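You operate a simulated robot arm through the tools that you are given. There is no shell and no other tool. Be economical: measure what you need, move in short steps, check, and stop when the job is done.

You run a simulated robot arm. Do the job below in one go: nothing can be reset, and whatever is moved stays where it is left.

Task
Put the cream tin from the counter by the doorway on top of the cream dough there.
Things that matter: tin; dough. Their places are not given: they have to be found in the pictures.

The check looks at the end state, three seconds after you hand in, the way a careful person would. Anything else that was tipped, shoved, dropped, spilled or broken makes it a failure.

Robot
A 7-joint arm with a two-finger parallel gripper, fixed in place. Base frame: the origin is at the foot of the arm, x ahead of it, y to its left, z up; the work surface is at about z = 84. Lengths are in cm, angles in degrees, forces in N, time in s.
With the tool pointing down near the work surface it reaches from about 30 to 70 cm from the base axis. Its first joint turns from -66.0 to 66.0 degrees. Payload 1.57 kg.
The tool frame sits at the grasp point between the pads (the TCP): z along the fingers, y along the line on which they close. The tips reach 3 cm beyond it. The gripper opens to 11 cm. The fingers are 2.4 cm wide and 1.2 cm thick; the gripper's body (4.8 by 11.2 cm) begins 7.8 cm behind the TCP.
Orientation is that of the tool frame in the base frame, as a unit quaternion [w, x, y, z]. With the fingers straight down and closing along the base's y, the tool's x points along the base's -x, its y along +y and its z along -z.

Tools
- The arm moves only by the tool send_rows. Its argument "commands" is a list of rows, each a list of 6 numbers: the shift along the tool's x, y, z in m, then the turn, a rotation vector about the tool's x, y, z in degrees. In form: [[tx, ty, tz, ax, ay, az], ...]. A call has 1 to 10 rows; each row shifts and turns the commanded pose from where the row before left it, along the tool's axes as they then stand. "gripper" is the opening in per cent of the stroke, from 0 (shut) to 100 (fully open), set as the call begins (left out, the last holds). Each row takes 0.2 s and may step no farther than 5 cm and 8.6 degrees from the row before; otherwise, or with a gripper value out of range, the whole call is refused. A pose out of reach is approached as far as the arm can. The call stops where the force on the tool passes 40 N (or 10 N more than at its start, if that is more) or the arm is blocked; 0.2 s more then pass. Each finger travels about 10.8 cm/s and halts on what it meets, pressing with about 23 N; the grip force reading is that of the motor and also rises with nothing between the fingers. The clock runs only during rows and for 0.2 s after the last one: add rows that do not move to give the fingers time. It gives the time, the measured TCP pose, the force on the tool (base axes), the opening and the grip force at its end, in the units of the frame above (readings bear some noise), and new pictures: "show" is both (left out), scene, wrist or none.
- Cameras (640 x 400 px; columns grow to the right, rows downward): "scene" is fixed at [14.74, -39.53, 141.1]; the picture's right is [0.83, -0.56, 0.00], its down [-0.39, -0.57, -0.72] and it looks along [0.40, 0.60, -0.69] (base axes); focal length 261 px, centre (320, 200). "wrist" rides on the gripper at [-3.6, 0, -8] in the tool frame; the picture's right is [0.00, -1.00, 0.00], its down [0.97, 0.00, -0.24] and it looks along [0.24, 0.00, 0.97] (tool axes); focal length 218 px, centre (320, 200).
- measure_at(camera, pixels): for up to 12 pixels [column, row] of the newest picture of that camera ("zoom" is the newest enlarged one), the place [x, y, z] in the base frame of the surface seen there, good to about 0.2 cm, but the place of the scene camera against the robot may be out by one fixed shift of up to 2.5 cm in any direction. The clock stands still meanwhile.
- close_up(camera, box): a new picture of the part [left, top, right, bottom] of that camera's present view, enlarged. The clock stands still meanwhile.
- job_done(): hands the job in; it is judged then, once.

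Go step by step. Measure first, check grasps and placings, and put right what went wrong. The budget is 60 turns and 120 pictures, counting those below and the enlarged ones. Unless the task says otherwise, let go and move clear before handing in, and close with one line.

The tools are called as a command line: name --pt "numbers of a row" for each row, then --argument value for the rest, lists and objects as JSON in quotes. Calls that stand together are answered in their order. send_rows: Moves the arm, as the interface text tells. Its arguments: {"type":"object","properties":{"commands":{"type":"array","items":{"type":"array","items":{"type":"number"}}},"gripper":{"type":"number"},"show":{"type":"string","enum":["both","scene","wrist","none"]}},"required":["commands"]} The other tools are called the same way: measure_at (camera, pixels) gives the place of the surface under pixels of a picture; close_up (camera, box) takes an enlarged picture of a part of a camera's view; job_done () hands the job in.

At the start:

```text
time_s: 0.0
position: [35.7, -12.77, 117.2]
tcp_rot: [0.0, 0.0, 1.0, 0.0]
contact_force: [1.0, 0.0, -0.1]
opening: 11.02
finger_force: 0.2
```

scene: 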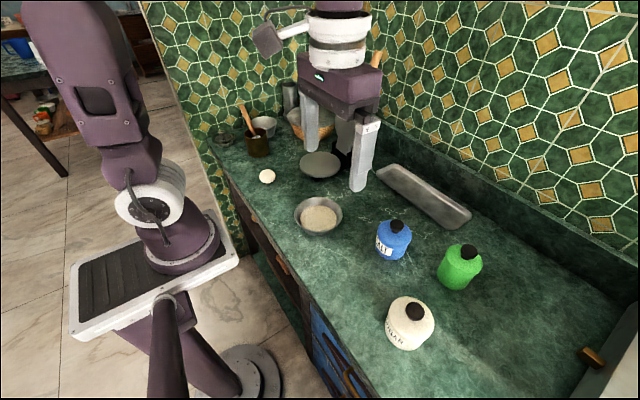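
wrist: 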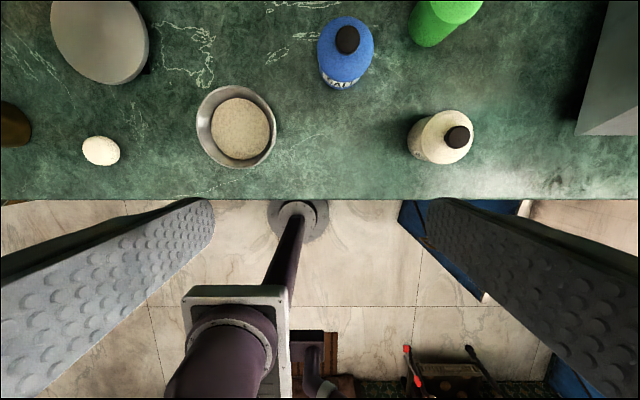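

The pictures show a cream tin at scene (408,322), a small cream ball at (267,176) and a bowl with cream content at (319,216). I'll look closer to tell which is the dough.

close_up --camera "scene" --box '[200, 90, 360, 250]'

close_up --camera "scene" --box '[350, 190, 510, 370]'

close_up --camera "wrist" --box '[60, 60, 300, 210]'

measure_at --camera "wrist" --pixels '[[458, 137], [430, 145], [100, 150], [240, 128], [203, 128], [276, 128], [236, 90], [238, 166], [100, 185], [345, 40], [410, 178], [83, 150]]'

measure_at --camera "scene" --pixels '[[415, 311], [405, 345], [267, 174], [319, 218], [300, 228], [340, 210], [396, 226], [460, 252], [320, 160], [387, 325], [433, 325], [408, 348]]'

```text
2.50 times, centred on (280, 170) of scene
```

zoom: 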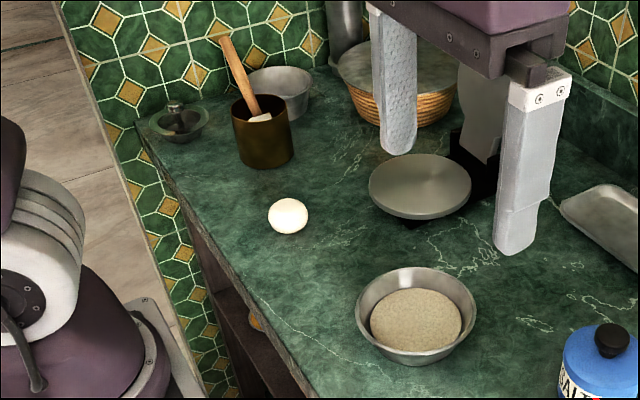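

```text
2.22 times, centred on (430, 280) of scene
```

zoom: 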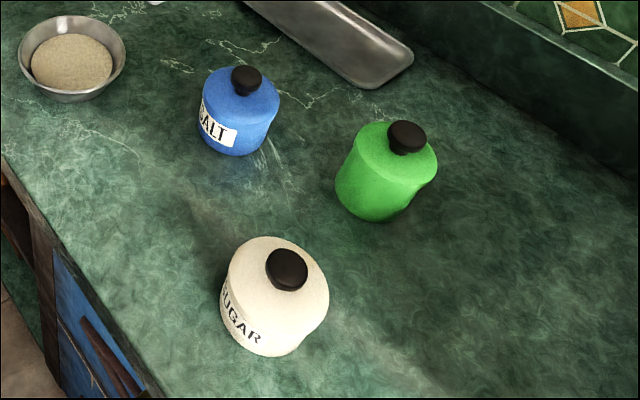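

```text
2.67 times, centred on (180, 135) of wrist
```

zoom: 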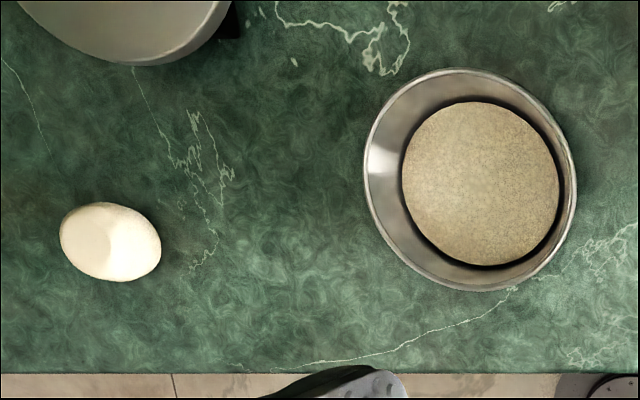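

```text
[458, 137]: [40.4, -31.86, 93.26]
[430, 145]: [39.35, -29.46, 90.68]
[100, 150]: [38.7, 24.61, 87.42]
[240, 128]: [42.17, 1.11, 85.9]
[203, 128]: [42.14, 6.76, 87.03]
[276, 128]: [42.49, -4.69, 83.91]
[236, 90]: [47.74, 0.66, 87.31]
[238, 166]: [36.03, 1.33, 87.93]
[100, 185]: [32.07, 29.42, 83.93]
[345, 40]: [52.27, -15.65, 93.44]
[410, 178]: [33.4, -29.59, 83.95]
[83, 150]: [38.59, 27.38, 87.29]
```

```text
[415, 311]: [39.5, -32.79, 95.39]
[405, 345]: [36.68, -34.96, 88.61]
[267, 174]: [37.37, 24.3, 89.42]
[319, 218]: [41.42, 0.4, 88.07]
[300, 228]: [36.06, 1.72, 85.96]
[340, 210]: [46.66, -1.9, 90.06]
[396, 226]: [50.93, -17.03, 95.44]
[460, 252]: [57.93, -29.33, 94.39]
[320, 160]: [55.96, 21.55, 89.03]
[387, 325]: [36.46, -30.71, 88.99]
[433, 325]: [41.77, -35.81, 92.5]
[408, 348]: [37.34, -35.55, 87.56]
```

The ball, the bowl and the basket at the back (around scene (310,125)) could each be the dough. I'll look closer at all three.

close_up --camera "scene" --box '[270, 70, 350, 150]'

close_up --camera "scene" --box '[245, 155, 293, 195]'

close_up --camera "scene" --box '[285, 190, 349, 240]'

```text
5.00 times, centred on (310, 110) of scene
```

zoom: 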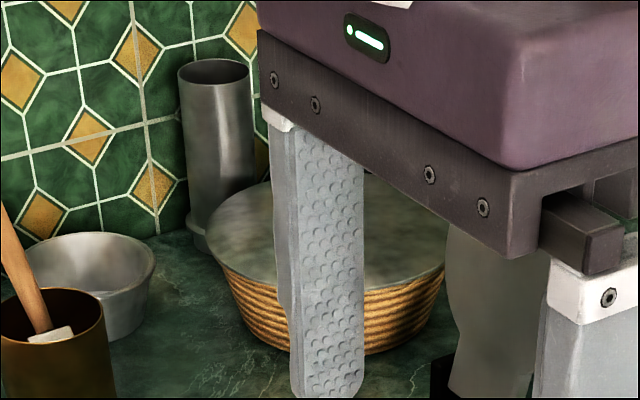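

```text
10.00 times, centred on (269, 175) of scene
```

zoom: 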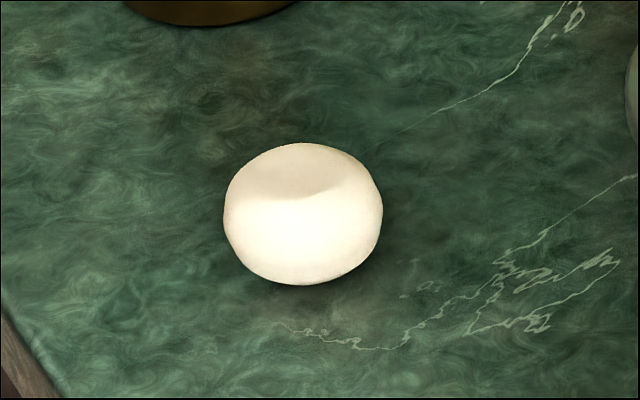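

```text
8.00 times, centred on (317, 215) of scene
```

zoom: 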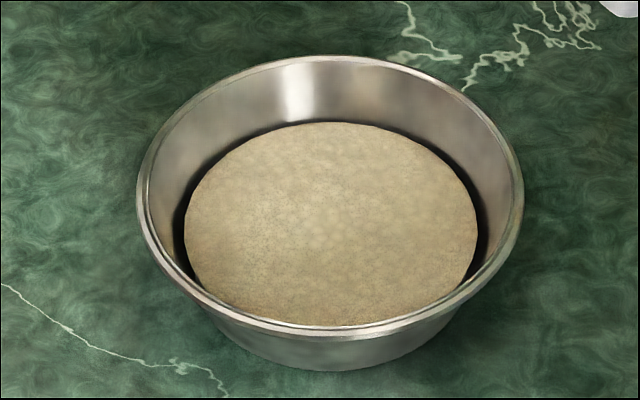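

The basket is empty or covered and grey; the ball looks like a smooth cream lump with a flattened top (z about 87.3 at two places), and the bowl holds a tan, grainy meal. I'll move the wrist camera over the ball to inspect it.

send_rows --pt "0 0.046 0.01 0 0 0" --pt "0 0.046 0.01 0 0 0" --pt "0 0.046 0.01 0 0 0" --pt "0 0.046 0.01 0 0 0" --pt "0 0.046 0.01 0 0 0" --pt "0 0.046 0.01 0 0 0" --pt "0 0.046 0.01 0 0 0" --pt "0 0.046 0.01 0 0 0"

```text
time_s: 1.8
position: [35.66, 24.06, 108.87]
tcp_rot: [0.0, 0.001, 1.0, 0.0]
contact_force: [-0.1, 0.0, -0.2]
opening: 10.99
finger_force: 0.1
```

scene: 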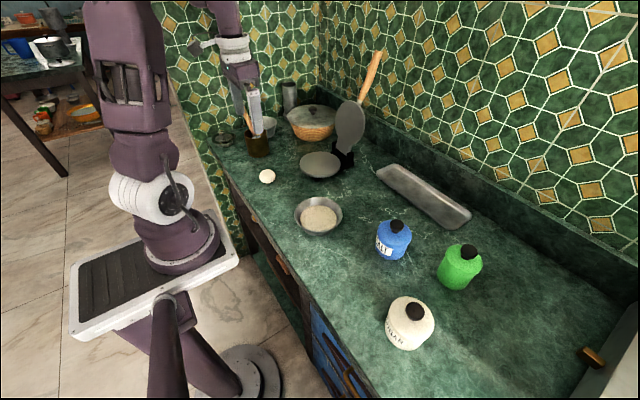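
wrist: 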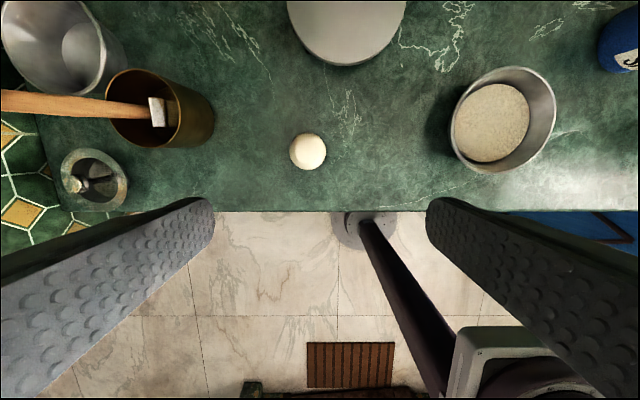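

measure_at --camera "wrist" --pixels '[[308, 151], [293, 151], [300, 151], [316, 151], [323, 151], [308, 137], [308, 144], [308, 160], [308, 167], [308, 180], [495, 122], [480, 140]]'

close_up --camera "wrist" --box '[276, 131, 340, 171]'

close_up --camera "scene" --box '[0, 0, 110, 140]'

```text
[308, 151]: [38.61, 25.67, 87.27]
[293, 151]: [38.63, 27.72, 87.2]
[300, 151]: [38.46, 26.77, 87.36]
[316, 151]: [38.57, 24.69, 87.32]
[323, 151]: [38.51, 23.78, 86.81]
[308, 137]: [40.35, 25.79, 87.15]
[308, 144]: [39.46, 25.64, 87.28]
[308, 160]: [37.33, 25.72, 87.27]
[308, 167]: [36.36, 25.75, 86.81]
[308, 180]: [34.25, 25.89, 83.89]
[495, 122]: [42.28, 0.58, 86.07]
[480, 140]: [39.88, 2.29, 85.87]
```

```text
10.00 times, centred on (308, 151) of wrist
```

zoom: 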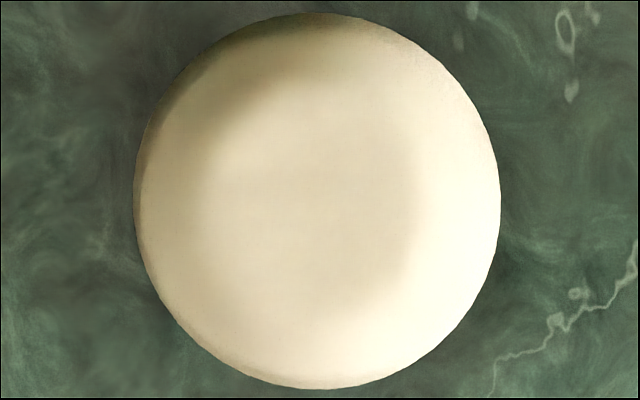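

```text
2.86 times, centred on (55, 70) of scene
```

zoom: 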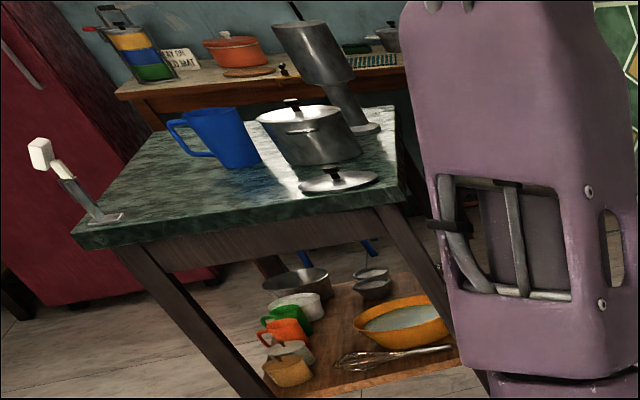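

The dough is a flat-topped lump centred at about (38.4, 25.7), top z 87.3, plateau about 3.8 cm across. Now I'll move over the cream tin to measure it.

send_rows --pt "0 -0.048 0 0 0 0" --pt "0 -0.048 0 0 0 0" --pt "0 -0.048 0 0 0 0" --pt "0 -0.048 0 0 0 0" --pt "0 -0.048 0 0 0 0" --pt "0 -0.048 0 0 0 0" --pt "0 -0.048 0 0 0 0" --pt "0 -0.048 0 0 0 0" --pt "0 -0.048 0 0 0 0" --pt "0 -0.048 0 0 0 0" --show "none"

send_rows --pt "0 -0.035 0 0 0 0" --pt "0 -0.035 0 0 0 0" --pt "0 0 0 0 0 0" --show "wrist"

```text
time_s: 4.0
position: [35.67, -23.81, 109.37]
tcp_rot: [0.001, -0.001, 1.0, -0.001]
contact_force: [0.5, -0.2, 0.7]
opening: 11.0
finger_force: 0.0
```

```text
time_s: 4.8
position: [35.62, -30.93, 109.28]
tcp_rot: [0.0, 0.0, 1.0, 0.001]
contact_force: [-0.3, 0.2, -0.7]
opening: 10.99
finger_force: 0.1
```

wrist: 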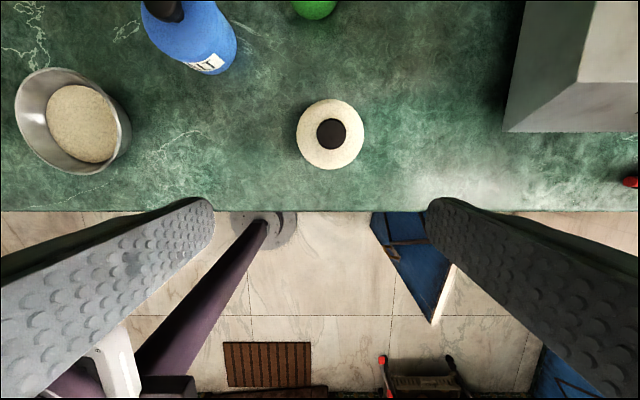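

measure_at --camera "wrist" --pixels '[[332, 134], [298, 134], [362, 134], [330, 102], [330, 167], [306, 134], [355, 134], [330, 110], [330, 160], [322, 155], [318, 134], [345, 134]]'

close_up --camera "wrist" --box '[282, 90, 378, 180]'

measure_at --camera "scene" --pixels '[[408, 348], [404, 340], [404, 332], [404, 328], [404, 320], [404, 336], [390, 330], [390, 320]]'

close_up --camera "scene" --box '[370, 280, 450, 360]'

```text
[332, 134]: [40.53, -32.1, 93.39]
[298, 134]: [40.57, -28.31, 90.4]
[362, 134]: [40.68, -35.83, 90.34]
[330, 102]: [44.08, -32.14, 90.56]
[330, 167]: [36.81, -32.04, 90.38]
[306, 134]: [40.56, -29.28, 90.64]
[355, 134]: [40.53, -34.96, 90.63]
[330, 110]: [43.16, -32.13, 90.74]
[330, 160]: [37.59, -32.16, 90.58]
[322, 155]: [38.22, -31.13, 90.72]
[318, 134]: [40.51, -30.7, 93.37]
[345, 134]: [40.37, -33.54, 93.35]
```

```text
4.44 times, centred on (330, 135) of wrist
```

zoom: 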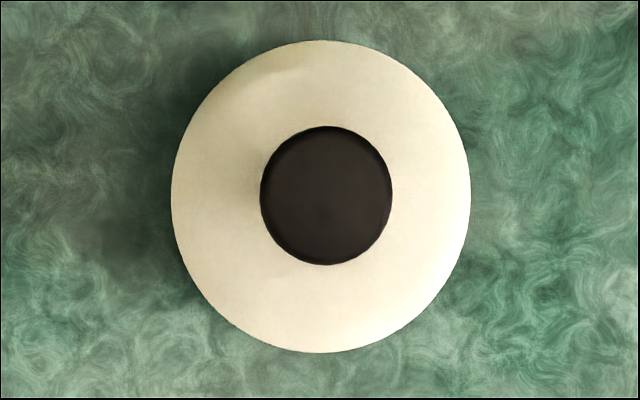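

```text
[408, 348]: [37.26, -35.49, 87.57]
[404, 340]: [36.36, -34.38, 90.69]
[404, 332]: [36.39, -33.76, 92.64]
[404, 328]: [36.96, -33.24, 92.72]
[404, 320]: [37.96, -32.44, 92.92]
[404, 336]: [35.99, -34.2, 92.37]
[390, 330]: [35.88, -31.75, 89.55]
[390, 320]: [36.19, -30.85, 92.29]
```

```text
5.00 times, centred on (410, 320) of scene
```

zoom: 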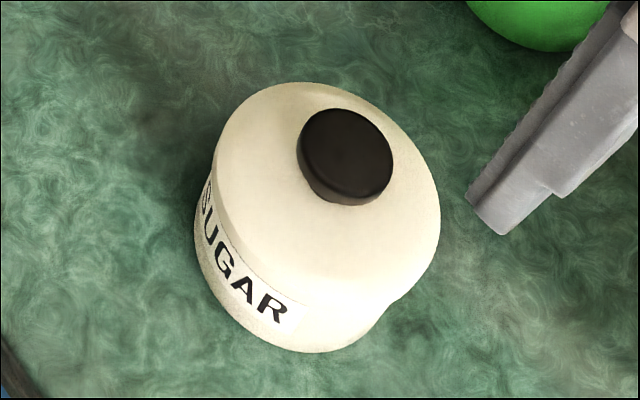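

The tin is upright, centred at (40.5, -32.1), lid rim about 7.7 cm across at z 90.5, knob top 93.4. I'll line up over it, closing along y, and descend so the tips straddle the body.

send_rows --pt "-0.0245 -0.006 0 0 0 0" --pt "-0.0245 -0.0055 0 0 0 0" --pt "0 0 0.04 0 0 0" --pt "0 0 0.04 0 0 0" --pt "0 0 0.03 0 0 0" --pt "0 0 0 0 0 0" --show "wrist" --gripper 100

```text
time_s: 6.2
position: [40.78, -31.98, 97.94]
tcp_rot: [-0.001, 0.002, 1.0, 0.0]
contact_force: [0.1, -0.9, 0.1]
opening: 11.01
finger_force: 0.1
```

wrist: 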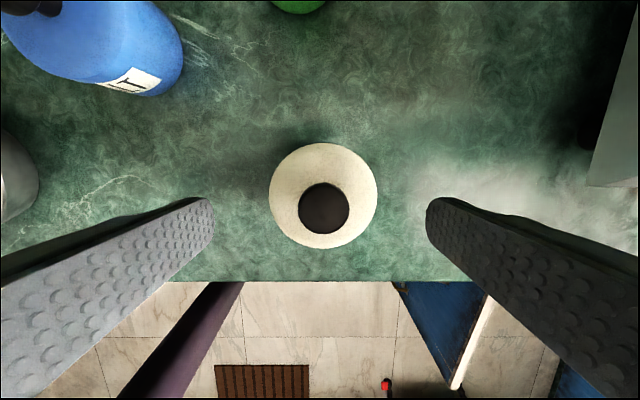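

The tin sits between the fingers at (323,195); I'll verify its centre from here before going down.

measure_at --camera "wrist" --pixels '[[324, 209], [272, 190], [375, 190], [323, 147], [323, 244]]'

```text
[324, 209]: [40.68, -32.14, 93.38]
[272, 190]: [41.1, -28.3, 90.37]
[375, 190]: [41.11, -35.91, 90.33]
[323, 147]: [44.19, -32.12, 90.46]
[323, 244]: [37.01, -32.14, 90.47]
```

The centre is confirmed at (40.6, -32.1). I'll descend about 10 cm.

send_rows --pt "0 -0.001 0.03 0 0 0" --pt "0 0 0.03 0 0 0" --pt "0 0 0.025 0 0 0" --pt "0 0 0.015 0 0 0" --pt "0 0 0 0 0 0" --show "scene"

```text
time_s: 7.4
position: [40.47, -32.03, 88.34]
tcp_rot: [0.0, 0.001, 1.0, -0.001]
contact_force: [0.0, 0.4, 0.3]
opening: 11.0
finger_force: 0.1
```

scene: 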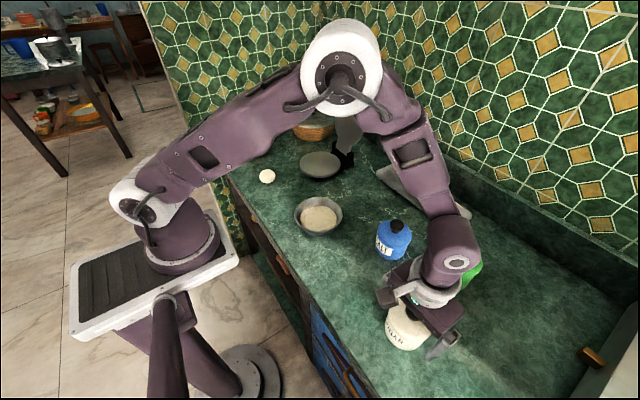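

The TCP is at z 88.3 with the tin between the fingers. I'll close the gripper.

send_rows --pt "0 0 0 0 0 0" --pt "0 0 0 0 0 0" --pt "0 0 0 0 0 0" --pt "0 0 0 0 0 0" --gripper 0 --show "wrist"

```text
time_s: 8.4
position: [40.58, -32.2, 88.2]
tcp_rot: [0.0, 0.001, 1.0, -0.001]
contact_force: [0.4, -0.7, -0.2]
opening: 7.76
finger_force: 23.3
```

wrist: 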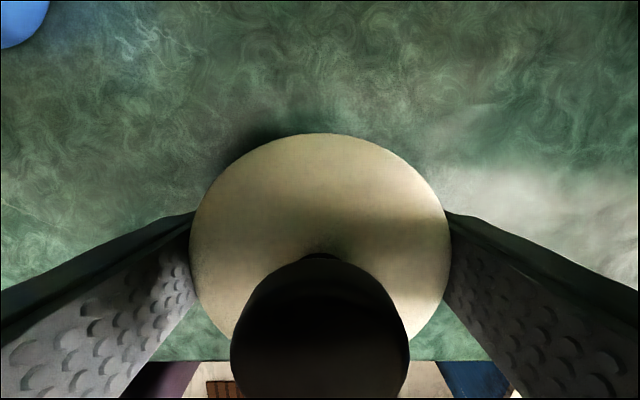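

The grip holds at 7.76 cm, 23 N. I'll lift a little and check that the whole tin comes along.

send_rows --pt "0 0 -0.02 0 0 0" --pt "0 0 -0.03 0 0 0" --pt "0 0 -0.04 0 0 0" --pt "0 0 0 0 0 0"

close_up --camera "scene" --box '[360, 250, 480, 370]'

```text
time_s: 9.4
position: [40.53, -32.12, 97.07]
tcp_rot: [0.0, 0.0, 1.0, 0.0]
contact_force: [-0.7, 0.1, -0.1]
opening: 3.03
finger_force: 23.1
```

scene: 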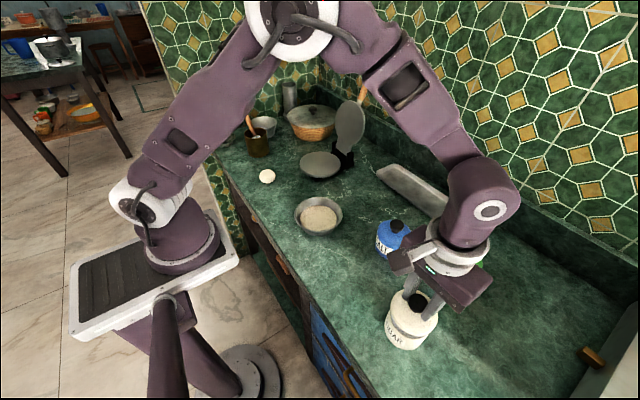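
wrist: 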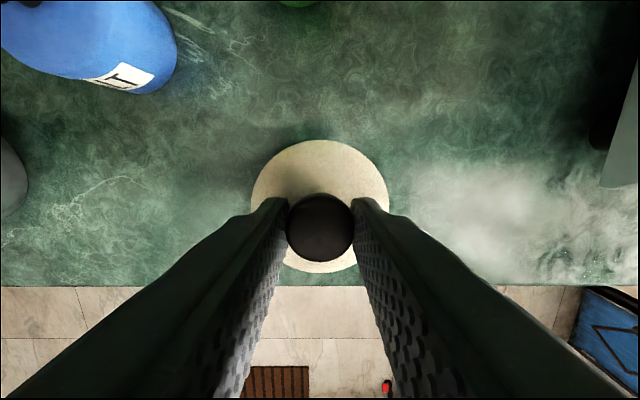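

```text
3.33 times, centred on (420, 310) of scene
```

zoom: 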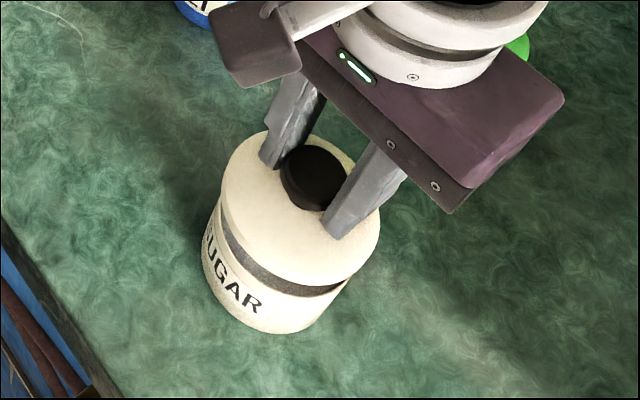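

The fingers slipped from the rim to 3.03 cm, apparently holding the knob, and the lid has come up with a gap beneath it. I'll measure how the lid and body sit now.

measure_at --camera "wrist" --pixels '[[320, 228], [256, 190], [385, 190], [320, 145], [320, 268], [300, 170], [340, 170], [320, 160], [300, 262], [340, 262]]'

measure_at --camera "zoom" --pixels '[[250, 160], [240, 220], [270, 275], [240, 300], [310, 285], [350, 270], [230, 250], [350, 285]]'

close_up --camera "scene" --box '[380, 285, 444, 355]'

```text
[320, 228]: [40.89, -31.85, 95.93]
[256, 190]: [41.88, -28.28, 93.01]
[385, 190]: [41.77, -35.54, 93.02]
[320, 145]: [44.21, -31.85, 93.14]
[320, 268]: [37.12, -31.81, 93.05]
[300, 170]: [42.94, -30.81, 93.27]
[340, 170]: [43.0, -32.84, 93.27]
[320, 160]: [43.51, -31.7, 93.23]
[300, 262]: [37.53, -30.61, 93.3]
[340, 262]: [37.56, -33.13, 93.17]
```

```text
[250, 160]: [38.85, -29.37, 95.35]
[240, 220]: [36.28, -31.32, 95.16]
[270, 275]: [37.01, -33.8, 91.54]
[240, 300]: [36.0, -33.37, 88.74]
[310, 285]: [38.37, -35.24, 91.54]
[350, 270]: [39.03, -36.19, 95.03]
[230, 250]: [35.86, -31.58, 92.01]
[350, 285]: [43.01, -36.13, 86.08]
```

```text
5.71 times, centred on (412, 320) of scene
```

zoom: 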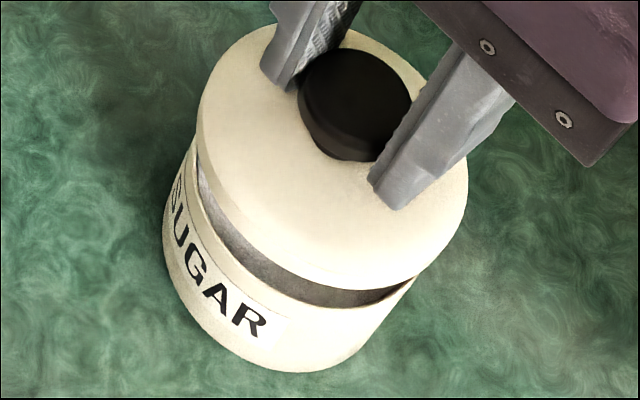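

The lid is loose: it's level, held by the knob and raised 2.5 cm, while the body stayed on the counter. I'll carry the body and lid separately, so first lift the lid straight up clear of the body.

send_rows --pt "0 0 -0.02 0 0 0" --pt "0 0 -0.03 0 0 0" --pt "0 0 -0.04 0 0 0" --pt "0 0 0 0 0 0"

close_up --camera "scene" --box '[360, 240, 480, 360]'

```text
time_s: 10.4
position: [40.57, -32.25, 106.43]
tcp_rot: [0.001, 0.0, 1.0, 0.0]
contact_force: [0.2, -0.4, -0.1]
opening: 2.99
finger_force: 22.9
```

scene: 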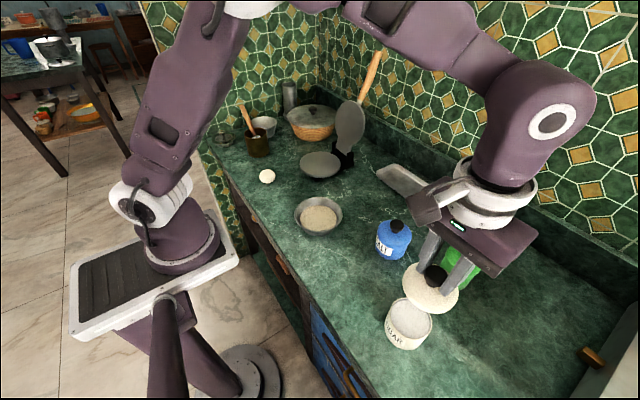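
wrist: 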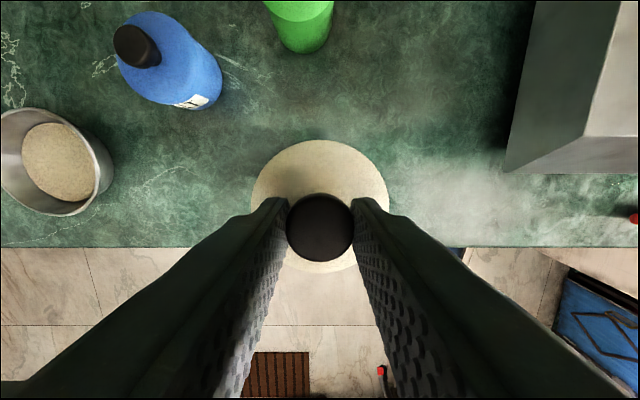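

```text
3.33 times, centred on (420, 300) of scene
```

zoom: 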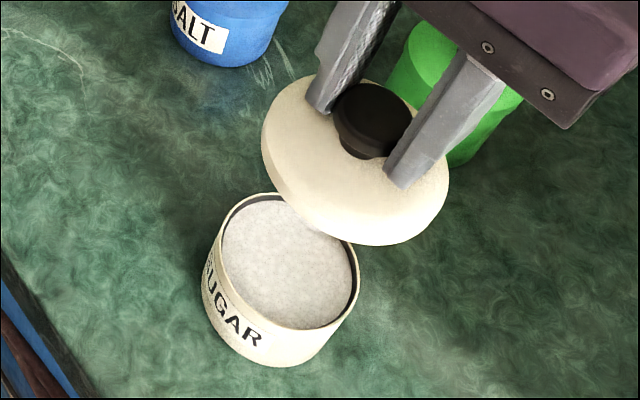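

The lid is fully clear and the body, filled with sugar, stands undisturbed. I'll carry the lid to a free spot near (40.5, -17), well away from the blue tin and bowl.

send_rows --pt "0 0.03 0 0 0 0" --pt "0 0.04 0 0 0 0" --pt "0 0.045 0 0 0 0" --pt "0 0.035 0 0 0 0" --pt "0 0 0.03 0 0 0" --pt "0 0 0.04 0 0 0" --pt "0 0 0.04 0 0 0" --pt "0 0 0.02 0 0 0" --pt "0 0 0 0 0 0"

close_up --camera "scene" --box '[310, 200, 450, 350]'

```text
time_s: 12.4
position: [40.54, -17.18, 93.24]
tcp_rot: [0.0, 0.0, 1.0, 0.001]
contact_force: [-0.3, 0.9, 0.4]
opening: 2.96
finger_force: 22.3
```

scene: 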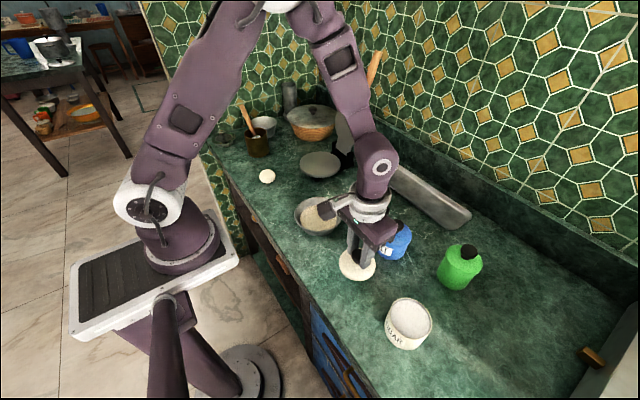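
wrist: 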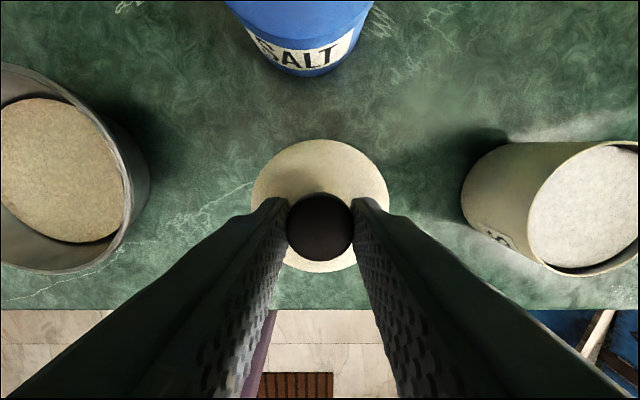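

```text
2.67 times, centred on (380, 275) of scene
```

zoom: 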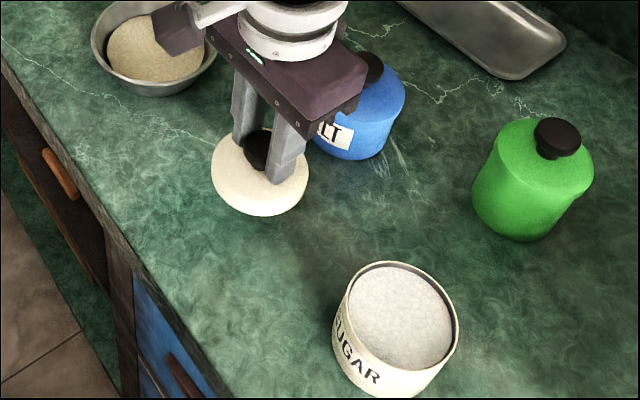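

The lid hangs level over free counter with its top at about z 89.5. I'll lower it in small steps until contact.

send_rows --pt "0 0 0.01 0 0 0" --pt "0 0 0.007 0 0 0" --pt "0 0 0.003 0 0 0" --pt "0 0 0.003 0 0 0" --pt "0 0 0 0 0 0" --show "none"

close_up --camera "scene" --box '[320, 220, 400, 300]'

```text
time_s: 13.6
position: [40.66, -17.17, 90.83]
tcp_rot: [0.0, 0.001, 1.0, 0.001]
contact_force: [0.5, 0.5, 0.2]
opening: 3.01
finger_force: 23.1
```

```text
5.00 times, centred on (360, 260) of scene
```

zoom: 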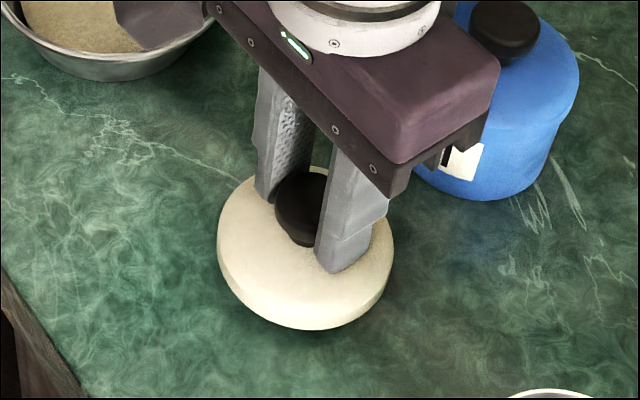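

Still no contact force at TCP z 90.8, with a shadow gap under the lid. I'll go on in 2–3 mm steps.

send_rows --pt "0 0 0.003 0 0 0" --pt "0 0 0.003 0 0 0" --pt "0 0 0.002 0 0 0" --pt "0 0 0 0 0 0" --show "none"

close_up --camera "scene" --box '[320, 220, 400, 300]'

```text
time_s: 14.6
position: [40.75, -17.23, 90.05]
tcp_rot: [-0.001, 0.001, 1.0, 0.0]
contact_force: [0.6, -0.1, -0.1]
opening: 3.0
finger_force: 23.2
```

```text
5.00 times, centred on (360, 260) of scene
```

zoom: 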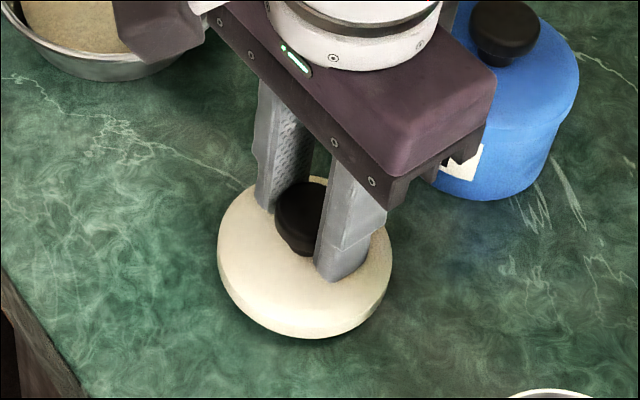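

measure_at --camera "zoom" --pixels '[[305, 330], [305, 320], [305, 300], [305, 345], [270, 320], [260, 280]]'

send_rows --pt "0 0 0.002 0 0 0" --pt "0 0 0.002 0 0 0" --pt "0 0 0 0 0 0" --show "none"

```text
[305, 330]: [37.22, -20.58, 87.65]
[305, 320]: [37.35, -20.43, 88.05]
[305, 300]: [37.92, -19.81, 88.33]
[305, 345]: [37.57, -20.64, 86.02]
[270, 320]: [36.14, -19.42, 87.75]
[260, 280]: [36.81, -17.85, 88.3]
```

```text
time_s: 15.4
position: [40.51, -17.2, 89.65]
tcp_rot: [0.0, 0.001, 1.0, 0.001]
contact_force: [-0.2, -0.8, 0.4]
opening: 2.99
finger_force: 23.1
```

Lid top is now about 1.9 cm above the counter, with no contact yet. Continue down gently.

send_rows --pt "0 0 0.002 0 0 0" --pt "0 0 0.002 0 0 0" --pt "0 0 0.002 0 0 0" --pt "0 0 0 0 0 0" --show "none"

close_up --camera "scene" --box '[330, 230, 390, 290]'

```text
time_s: 16.4
position: [40.6, -17.11, 89.1]
tcp_rot: [0.0, 0.0, 1.0, 0.0]
contact_force: [-0.6, 0.3, 0.8]
opening: 2.98
finger_force: 23.4
```

```text
6.67 times, centred on (360, 260) of scene
```

zoom: 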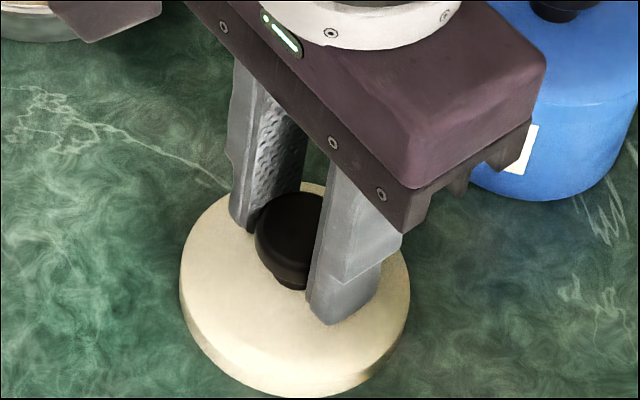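

Close to the counter, no clear contact yet. Another 6 mm in 2 mm steps.

send_rows --pt "0 0 0.002 0 0 0" --pt "0 0 0.002 0 0 0" --pt "0 0 0 0 0 0" --show "none"

send_rows --pt "0 0 0.002 0 0 0" --pt "0 0 0 0 0 0" --show "none"

close_up --camera "scene" --box '[330, 230, 390, 290]'

```text
time_s: 17.2
position: [40.51, -16.99, 88.75]
tcp_rot: [0.002, 0.0, 1.0, 0.0]
contact_force: [3.9, 2.1, 23.6]
opening: 3.0
finger_force: 23.5
```

```text
time_s: 17.8
position: [40.43, -17.15, 88.43]
tcp_rot: [-0.001, 0.0, 1.0, 0.0]
contact_force: [4.5, 5.2, 22.7]
opening: 2.97
finger_force: 22.6
```

```text
6.67 times, centred on (360, 260) of scene
```

zoom: 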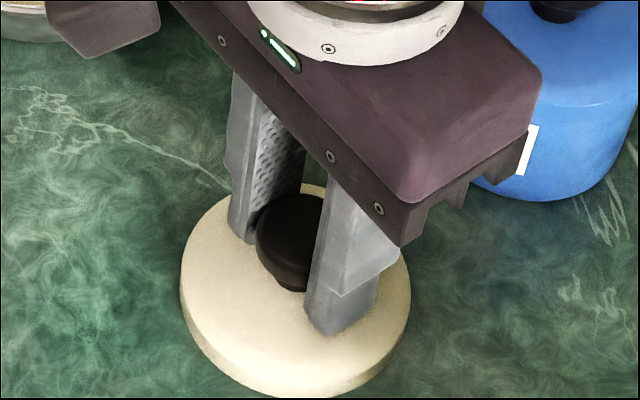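

The force of 23 N upward shows the lid is on the counter. I'll open moderately, then rise.

send_rows --pt "0 0 -0.001 0 0 0" --pt "0 0 0 0 0 0" --pt "0 0 0 0 0 0" --gripper 55 --show "none"

send_rows --pt "0 0 -0.02 0 0 0" --pt "0 0 -0.04 0 0 0" --pt "0 0 -0.04 0 0 0" --pt "0 0 -0.04 0 0 0" --pt "0 0 -0.04 0 0 0" --pt "0 -0.05 0 0 0 0" --pt "0 -0.05 0 0 0 0" --pt "0 -0.05 0 0 0 0" --pt "0 0 0 0 0 0" --gripper 100

```text
time_s: 18.6
position: [40.52, -17.13, 88.58]
tcp_rot: [0.0, 0.0, 1.0, 0.001]
contact_force: [-0.9, -1.5, -0.1]
opening: 6.05
finger_force: 0.0
```

```text
time_s: 20.6
position: [40.44, -32.25, 106.2]
tcp_rot: [0.0, 0.0, 1.0, 0.0]
contact_force: [-0.9, 0.1, -0.1]
opening: 10.98
finger_force: 0.0
```

scene: 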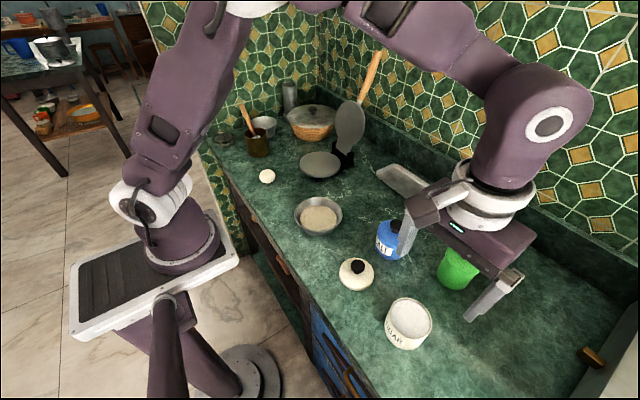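
wrist: 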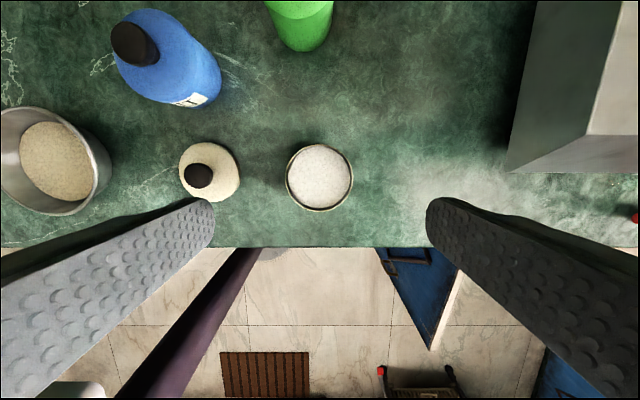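

The lid rests on the counter at wrist (209,173); the open body is at (320,178). I'll measure the body's rim and sugar level.

measure_at --camera "wrist" --pixels '[[320, 178], [287, 178], [351, 178], [319, 146], [319, 209], [305, 165], [335, 190], [199, 176], [209, 155]]'

close_up --camera "wrist" --box '[272, 135, 368, 220]'

```text
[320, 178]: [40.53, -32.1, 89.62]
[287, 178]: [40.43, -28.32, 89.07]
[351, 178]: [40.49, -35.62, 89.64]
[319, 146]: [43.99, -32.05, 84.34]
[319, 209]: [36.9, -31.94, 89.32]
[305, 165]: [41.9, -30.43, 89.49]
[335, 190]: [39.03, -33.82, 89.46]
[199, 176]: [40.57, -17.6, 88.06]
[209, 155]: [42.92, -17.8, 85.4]
```

```text
4.71 times, centred on (320, 178) of wrist
```

zoom: 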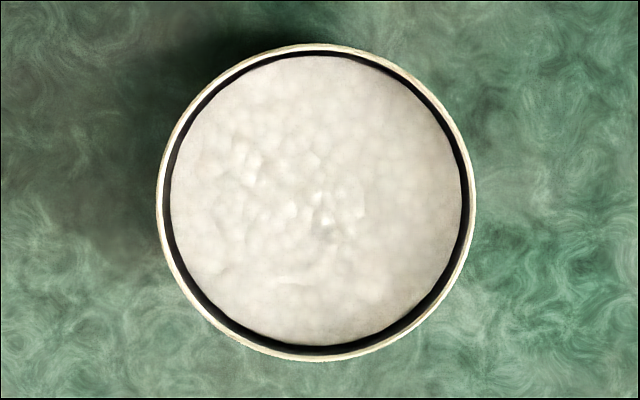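

The body is centred at (40.45, -32.0), rim near z 89.6, sugar almost at the rim. I'll descend around it and close on the body.

send_rows --pt "0 0.001 0.04 0 0 0" --pt "0 0.001 0.04 0 0 0" --pt "0 0 0.04 0 0 0" --pt "0 0 0.03 0 0 0" --pt "0 0 0.02 0 0 0" --pt "0 0 0.014 0 0 0" --pt "0 0 0 0 0 0" --show "none"

send_rows --pt "0 0 0 0 0 0" --pt "0 0 0 0 0 0" --pt "0 0 0 0 0 0" --pt "0 0 0 0 0 0" --gripper 0

```text
time_s: 22.2
position: [40.53, -31.9, 87.91]
tcp_rot: [0.0, 0.001, 1.0, 0.0]
contact_force: [0.0, -0.1, 0.1]
opening: 10.99
finger_force: 0.0
```

```text
time_s: 23.2
position: [40.43, -31.93, 87.89]
tcp_rot: [0.0, 0.0, 1.0, 0.0]
contact_force: [-0.3, -0.8, 0.3]
opening: 7.7
finger_force: 23.1
```

scene: 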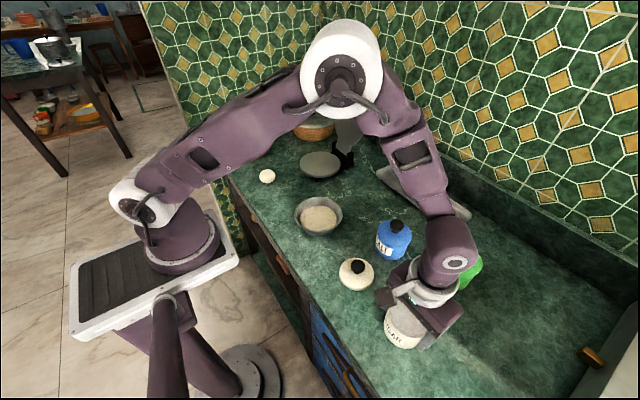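
wrist: 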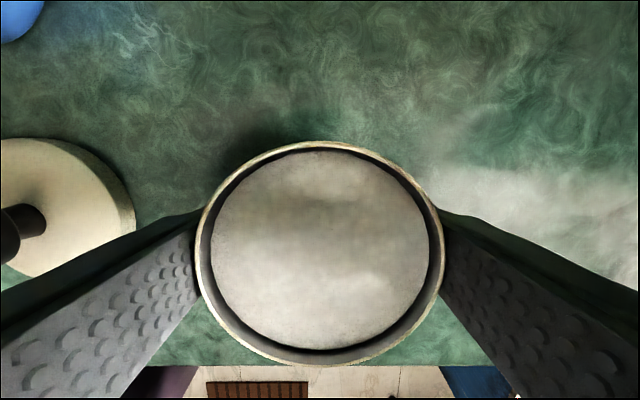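

The body is gripped at 7.70 cm, 23 N. I'll lift gently and check.

send_rows --pt "0 0 -0.005 0 0 0" --pt "0 0 -0.01 0 0 0" --pt "0 0 -0.015 0 0 0" --pt "0 0 -0.015 0 0 0" --pt "0 0 -0.015 0 0 0" --pt "0 0 0 0 0 0"

close_up --camera "scene" --box '[350, 230, 480, 360]'

```text
time_s: 24.6
position: [40.75, -32.29, 94.09]
tcp_rot: [-0.001, -0.001, 1.0, 0.0]
contact_force: [-0.2, -0.1, -2.3]
opening: 7.66
finger_force: 23.0
```

scene: 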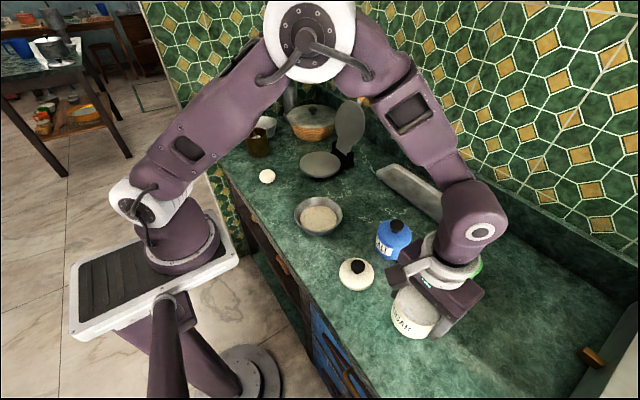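
wrist: 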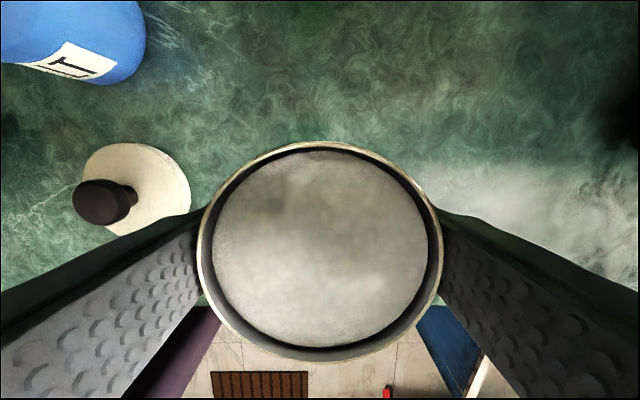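

```text
3.08 times, centred on (415, 295) of scene
```

zoom: 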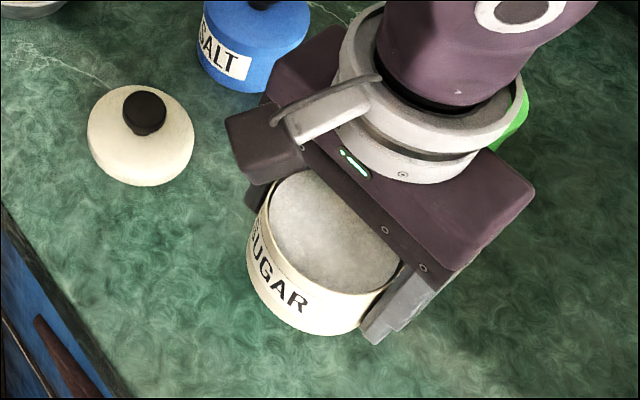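

The whole body is held (2.3 N load), level, with sugar intact. I'll raise it and carry it across, smoothly.

send_rows --pt "0 0 -0.02 0 0 0" --pt "0 0 -0.025 0 0 0" --pt "0 0.01 -0.015 0 0 0" --pt "0 0.02 0 0 0 0" --pt "0 0.03 0 0 0 0" --pt "0 0.035 0 0 0 0" --pt "0 0.035 0 0 0 0" --pt "0 0.035 0 0 0 0" --pt "0 0.035 0 0 0 0" --pt "0 0.035 0 0 0 0" --show "none"

send_rows --pt "0 0.035 0 0 0 0" --pt "0 0.035 0 0 0 0" --pt "0 0.035 0 0 0 0" --pt "0.005 0.035 0 0 0 0" --pt "0.005 0.035 0 0 0 0" --pt "0 0.03 0 0 0 0" --pt "0 0.02 0 0 0 0" --pt "0 0.01 0 0 0 0" --pt "0 0 0 0 0 0"

```text
time_s: 26.8
position: [40.74, -8.56, 99.97]
tcp_rot: [0.0, 0.002, 1.0, -0.001]
contact_force: [0.0, 0.1, -2.6]
opening: 7.29
finger_force: 22.9
```

```text
time_s: 28.8
position: [39.59, 15.37, 100.16]
tcp_rot: [0.0, 0.001, 1.0, 0.0]
contact_force: [0.8, -0.3, -1.8]
opening: 7.27
finger_force: 22.9
```

scene: 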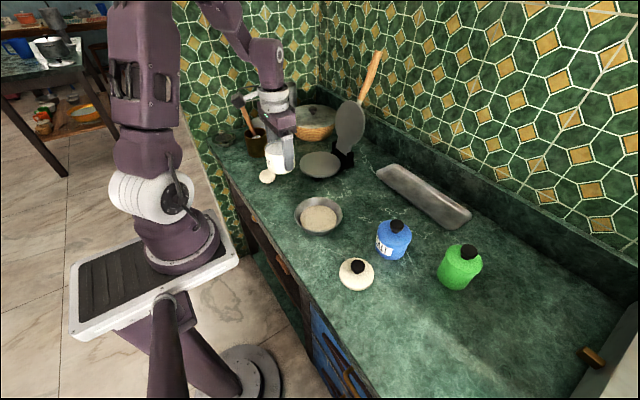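
wrist: 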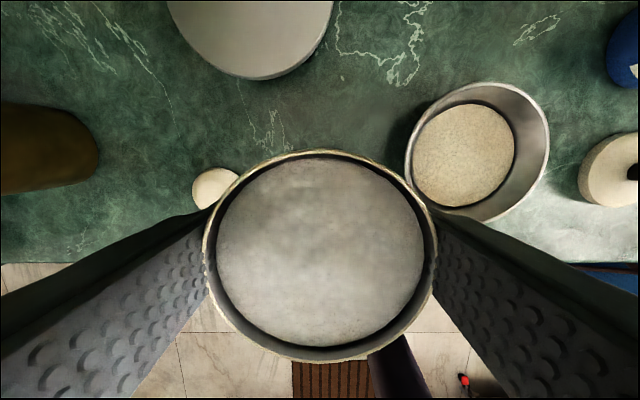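

The opening fell from 7.66 to 7.28 cm, so the body may be slipping. I'll check its pose before going on.

measure_at --camera "wrist" --pixels '[[206, 245], [434, 245], [320, 151], [320, 359], [240, 180], [400, 180], [240, 330], [400, 335], [320, 250], [209, 188], [50, 150], [95, 150]]'

close_up --camera "scene" --box '[230, 80, 330, 190]'

close_up --camera "wrist" --box '[180, 130, 460, 380]'

```text
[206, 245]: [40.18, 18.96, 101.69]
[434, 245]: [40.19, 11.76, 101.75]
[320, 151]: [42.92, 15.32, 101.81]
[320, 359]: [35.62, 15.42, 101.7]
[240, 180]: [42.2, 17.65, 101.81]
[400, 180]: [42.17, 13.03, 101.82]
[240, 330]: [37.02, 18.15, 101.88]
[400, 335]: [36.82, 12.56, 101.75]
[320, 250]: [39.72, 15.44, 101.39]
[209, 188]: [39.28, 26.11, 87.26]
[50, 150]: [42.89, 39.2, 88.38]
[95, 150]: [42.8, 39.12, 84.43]
```

```text
3.64 times, centred on (280, 135) of scene
```

zoom: 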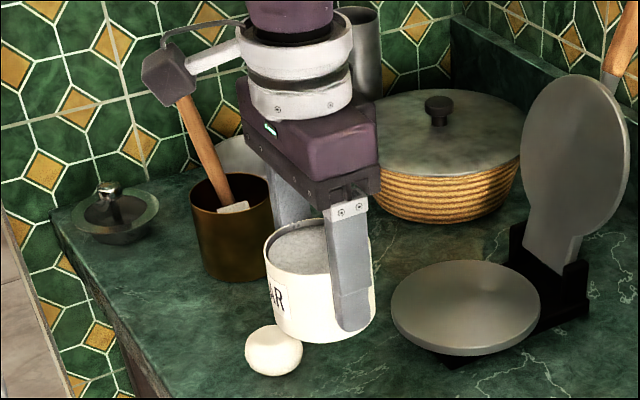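

```text
1.60 times, centred on (320, 255) of wrist
```

zoom: 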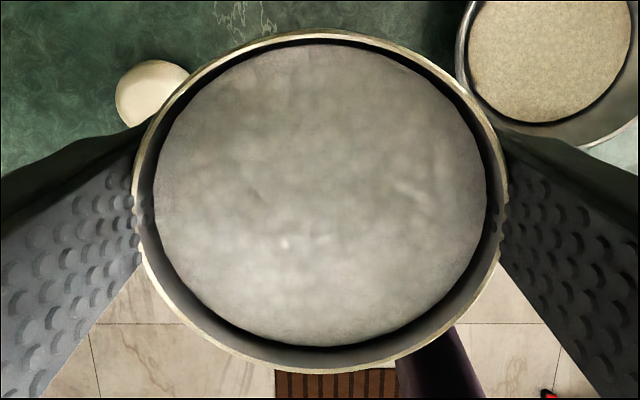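

The body is still level (rim z 101.7 all round, 1.6 above the TCP as before), with centre (39.3, 15.4); dough ahead at wrist (209,188). I'll move over the dough and come down to just above it.

send_rows --pt "0.003 0.015 0 0 0 0" --pt "0.003 0.025 0 0 0 0" --pt "0.003 0.03 0 0 0 0" --pt "0 0.022 0 0 0 0" --pt "0 0.011 0 0 0 0" --pt "0 0 0.02 0 0 0" --pt "0 0 0.02 0 0 0" --pt "0 0 0.015 0 0 0" --pt "0 0 0 0 0 0"

close_up --camera "scene" --box '[225, 100, 315, 200]'

measure_at --camera "wrist" --pixels '[[206, 245], [434, 245], [320, 151], [320, 359]]'

```text
time_s: 30.8
position: [38.83, 25.44, 94.68]
tcp_rot: [-0.001, -0.001, 1.0, 0.0]
contact_force: [-0.3, 0.1, -2.1]
opening: 7.28
finger_force: 23.2
```

scene: 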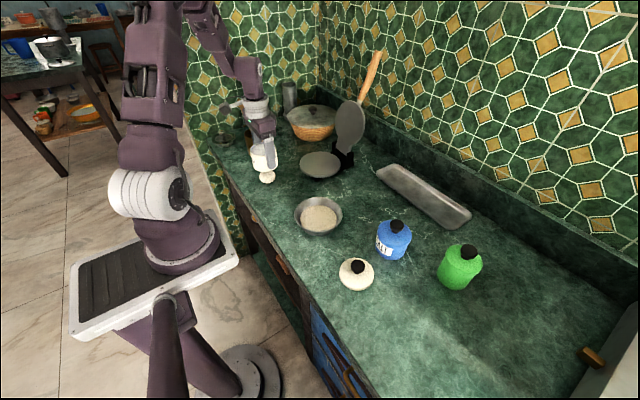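
wrist: 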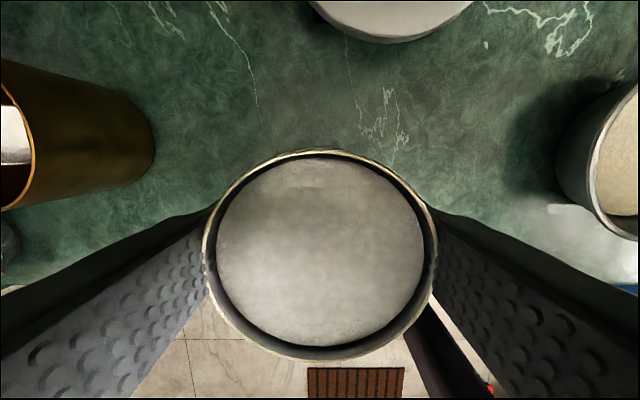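

```text
4.00 times, centred on (270, 150) of scene
```

zoom: 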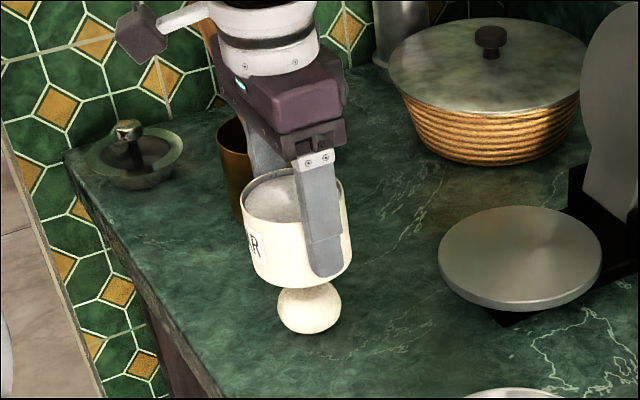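

```text
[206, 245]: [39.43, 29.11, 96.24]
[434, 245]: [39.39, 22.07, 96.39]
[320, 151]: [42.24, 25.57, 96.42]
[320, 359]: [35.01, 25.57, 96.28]
```

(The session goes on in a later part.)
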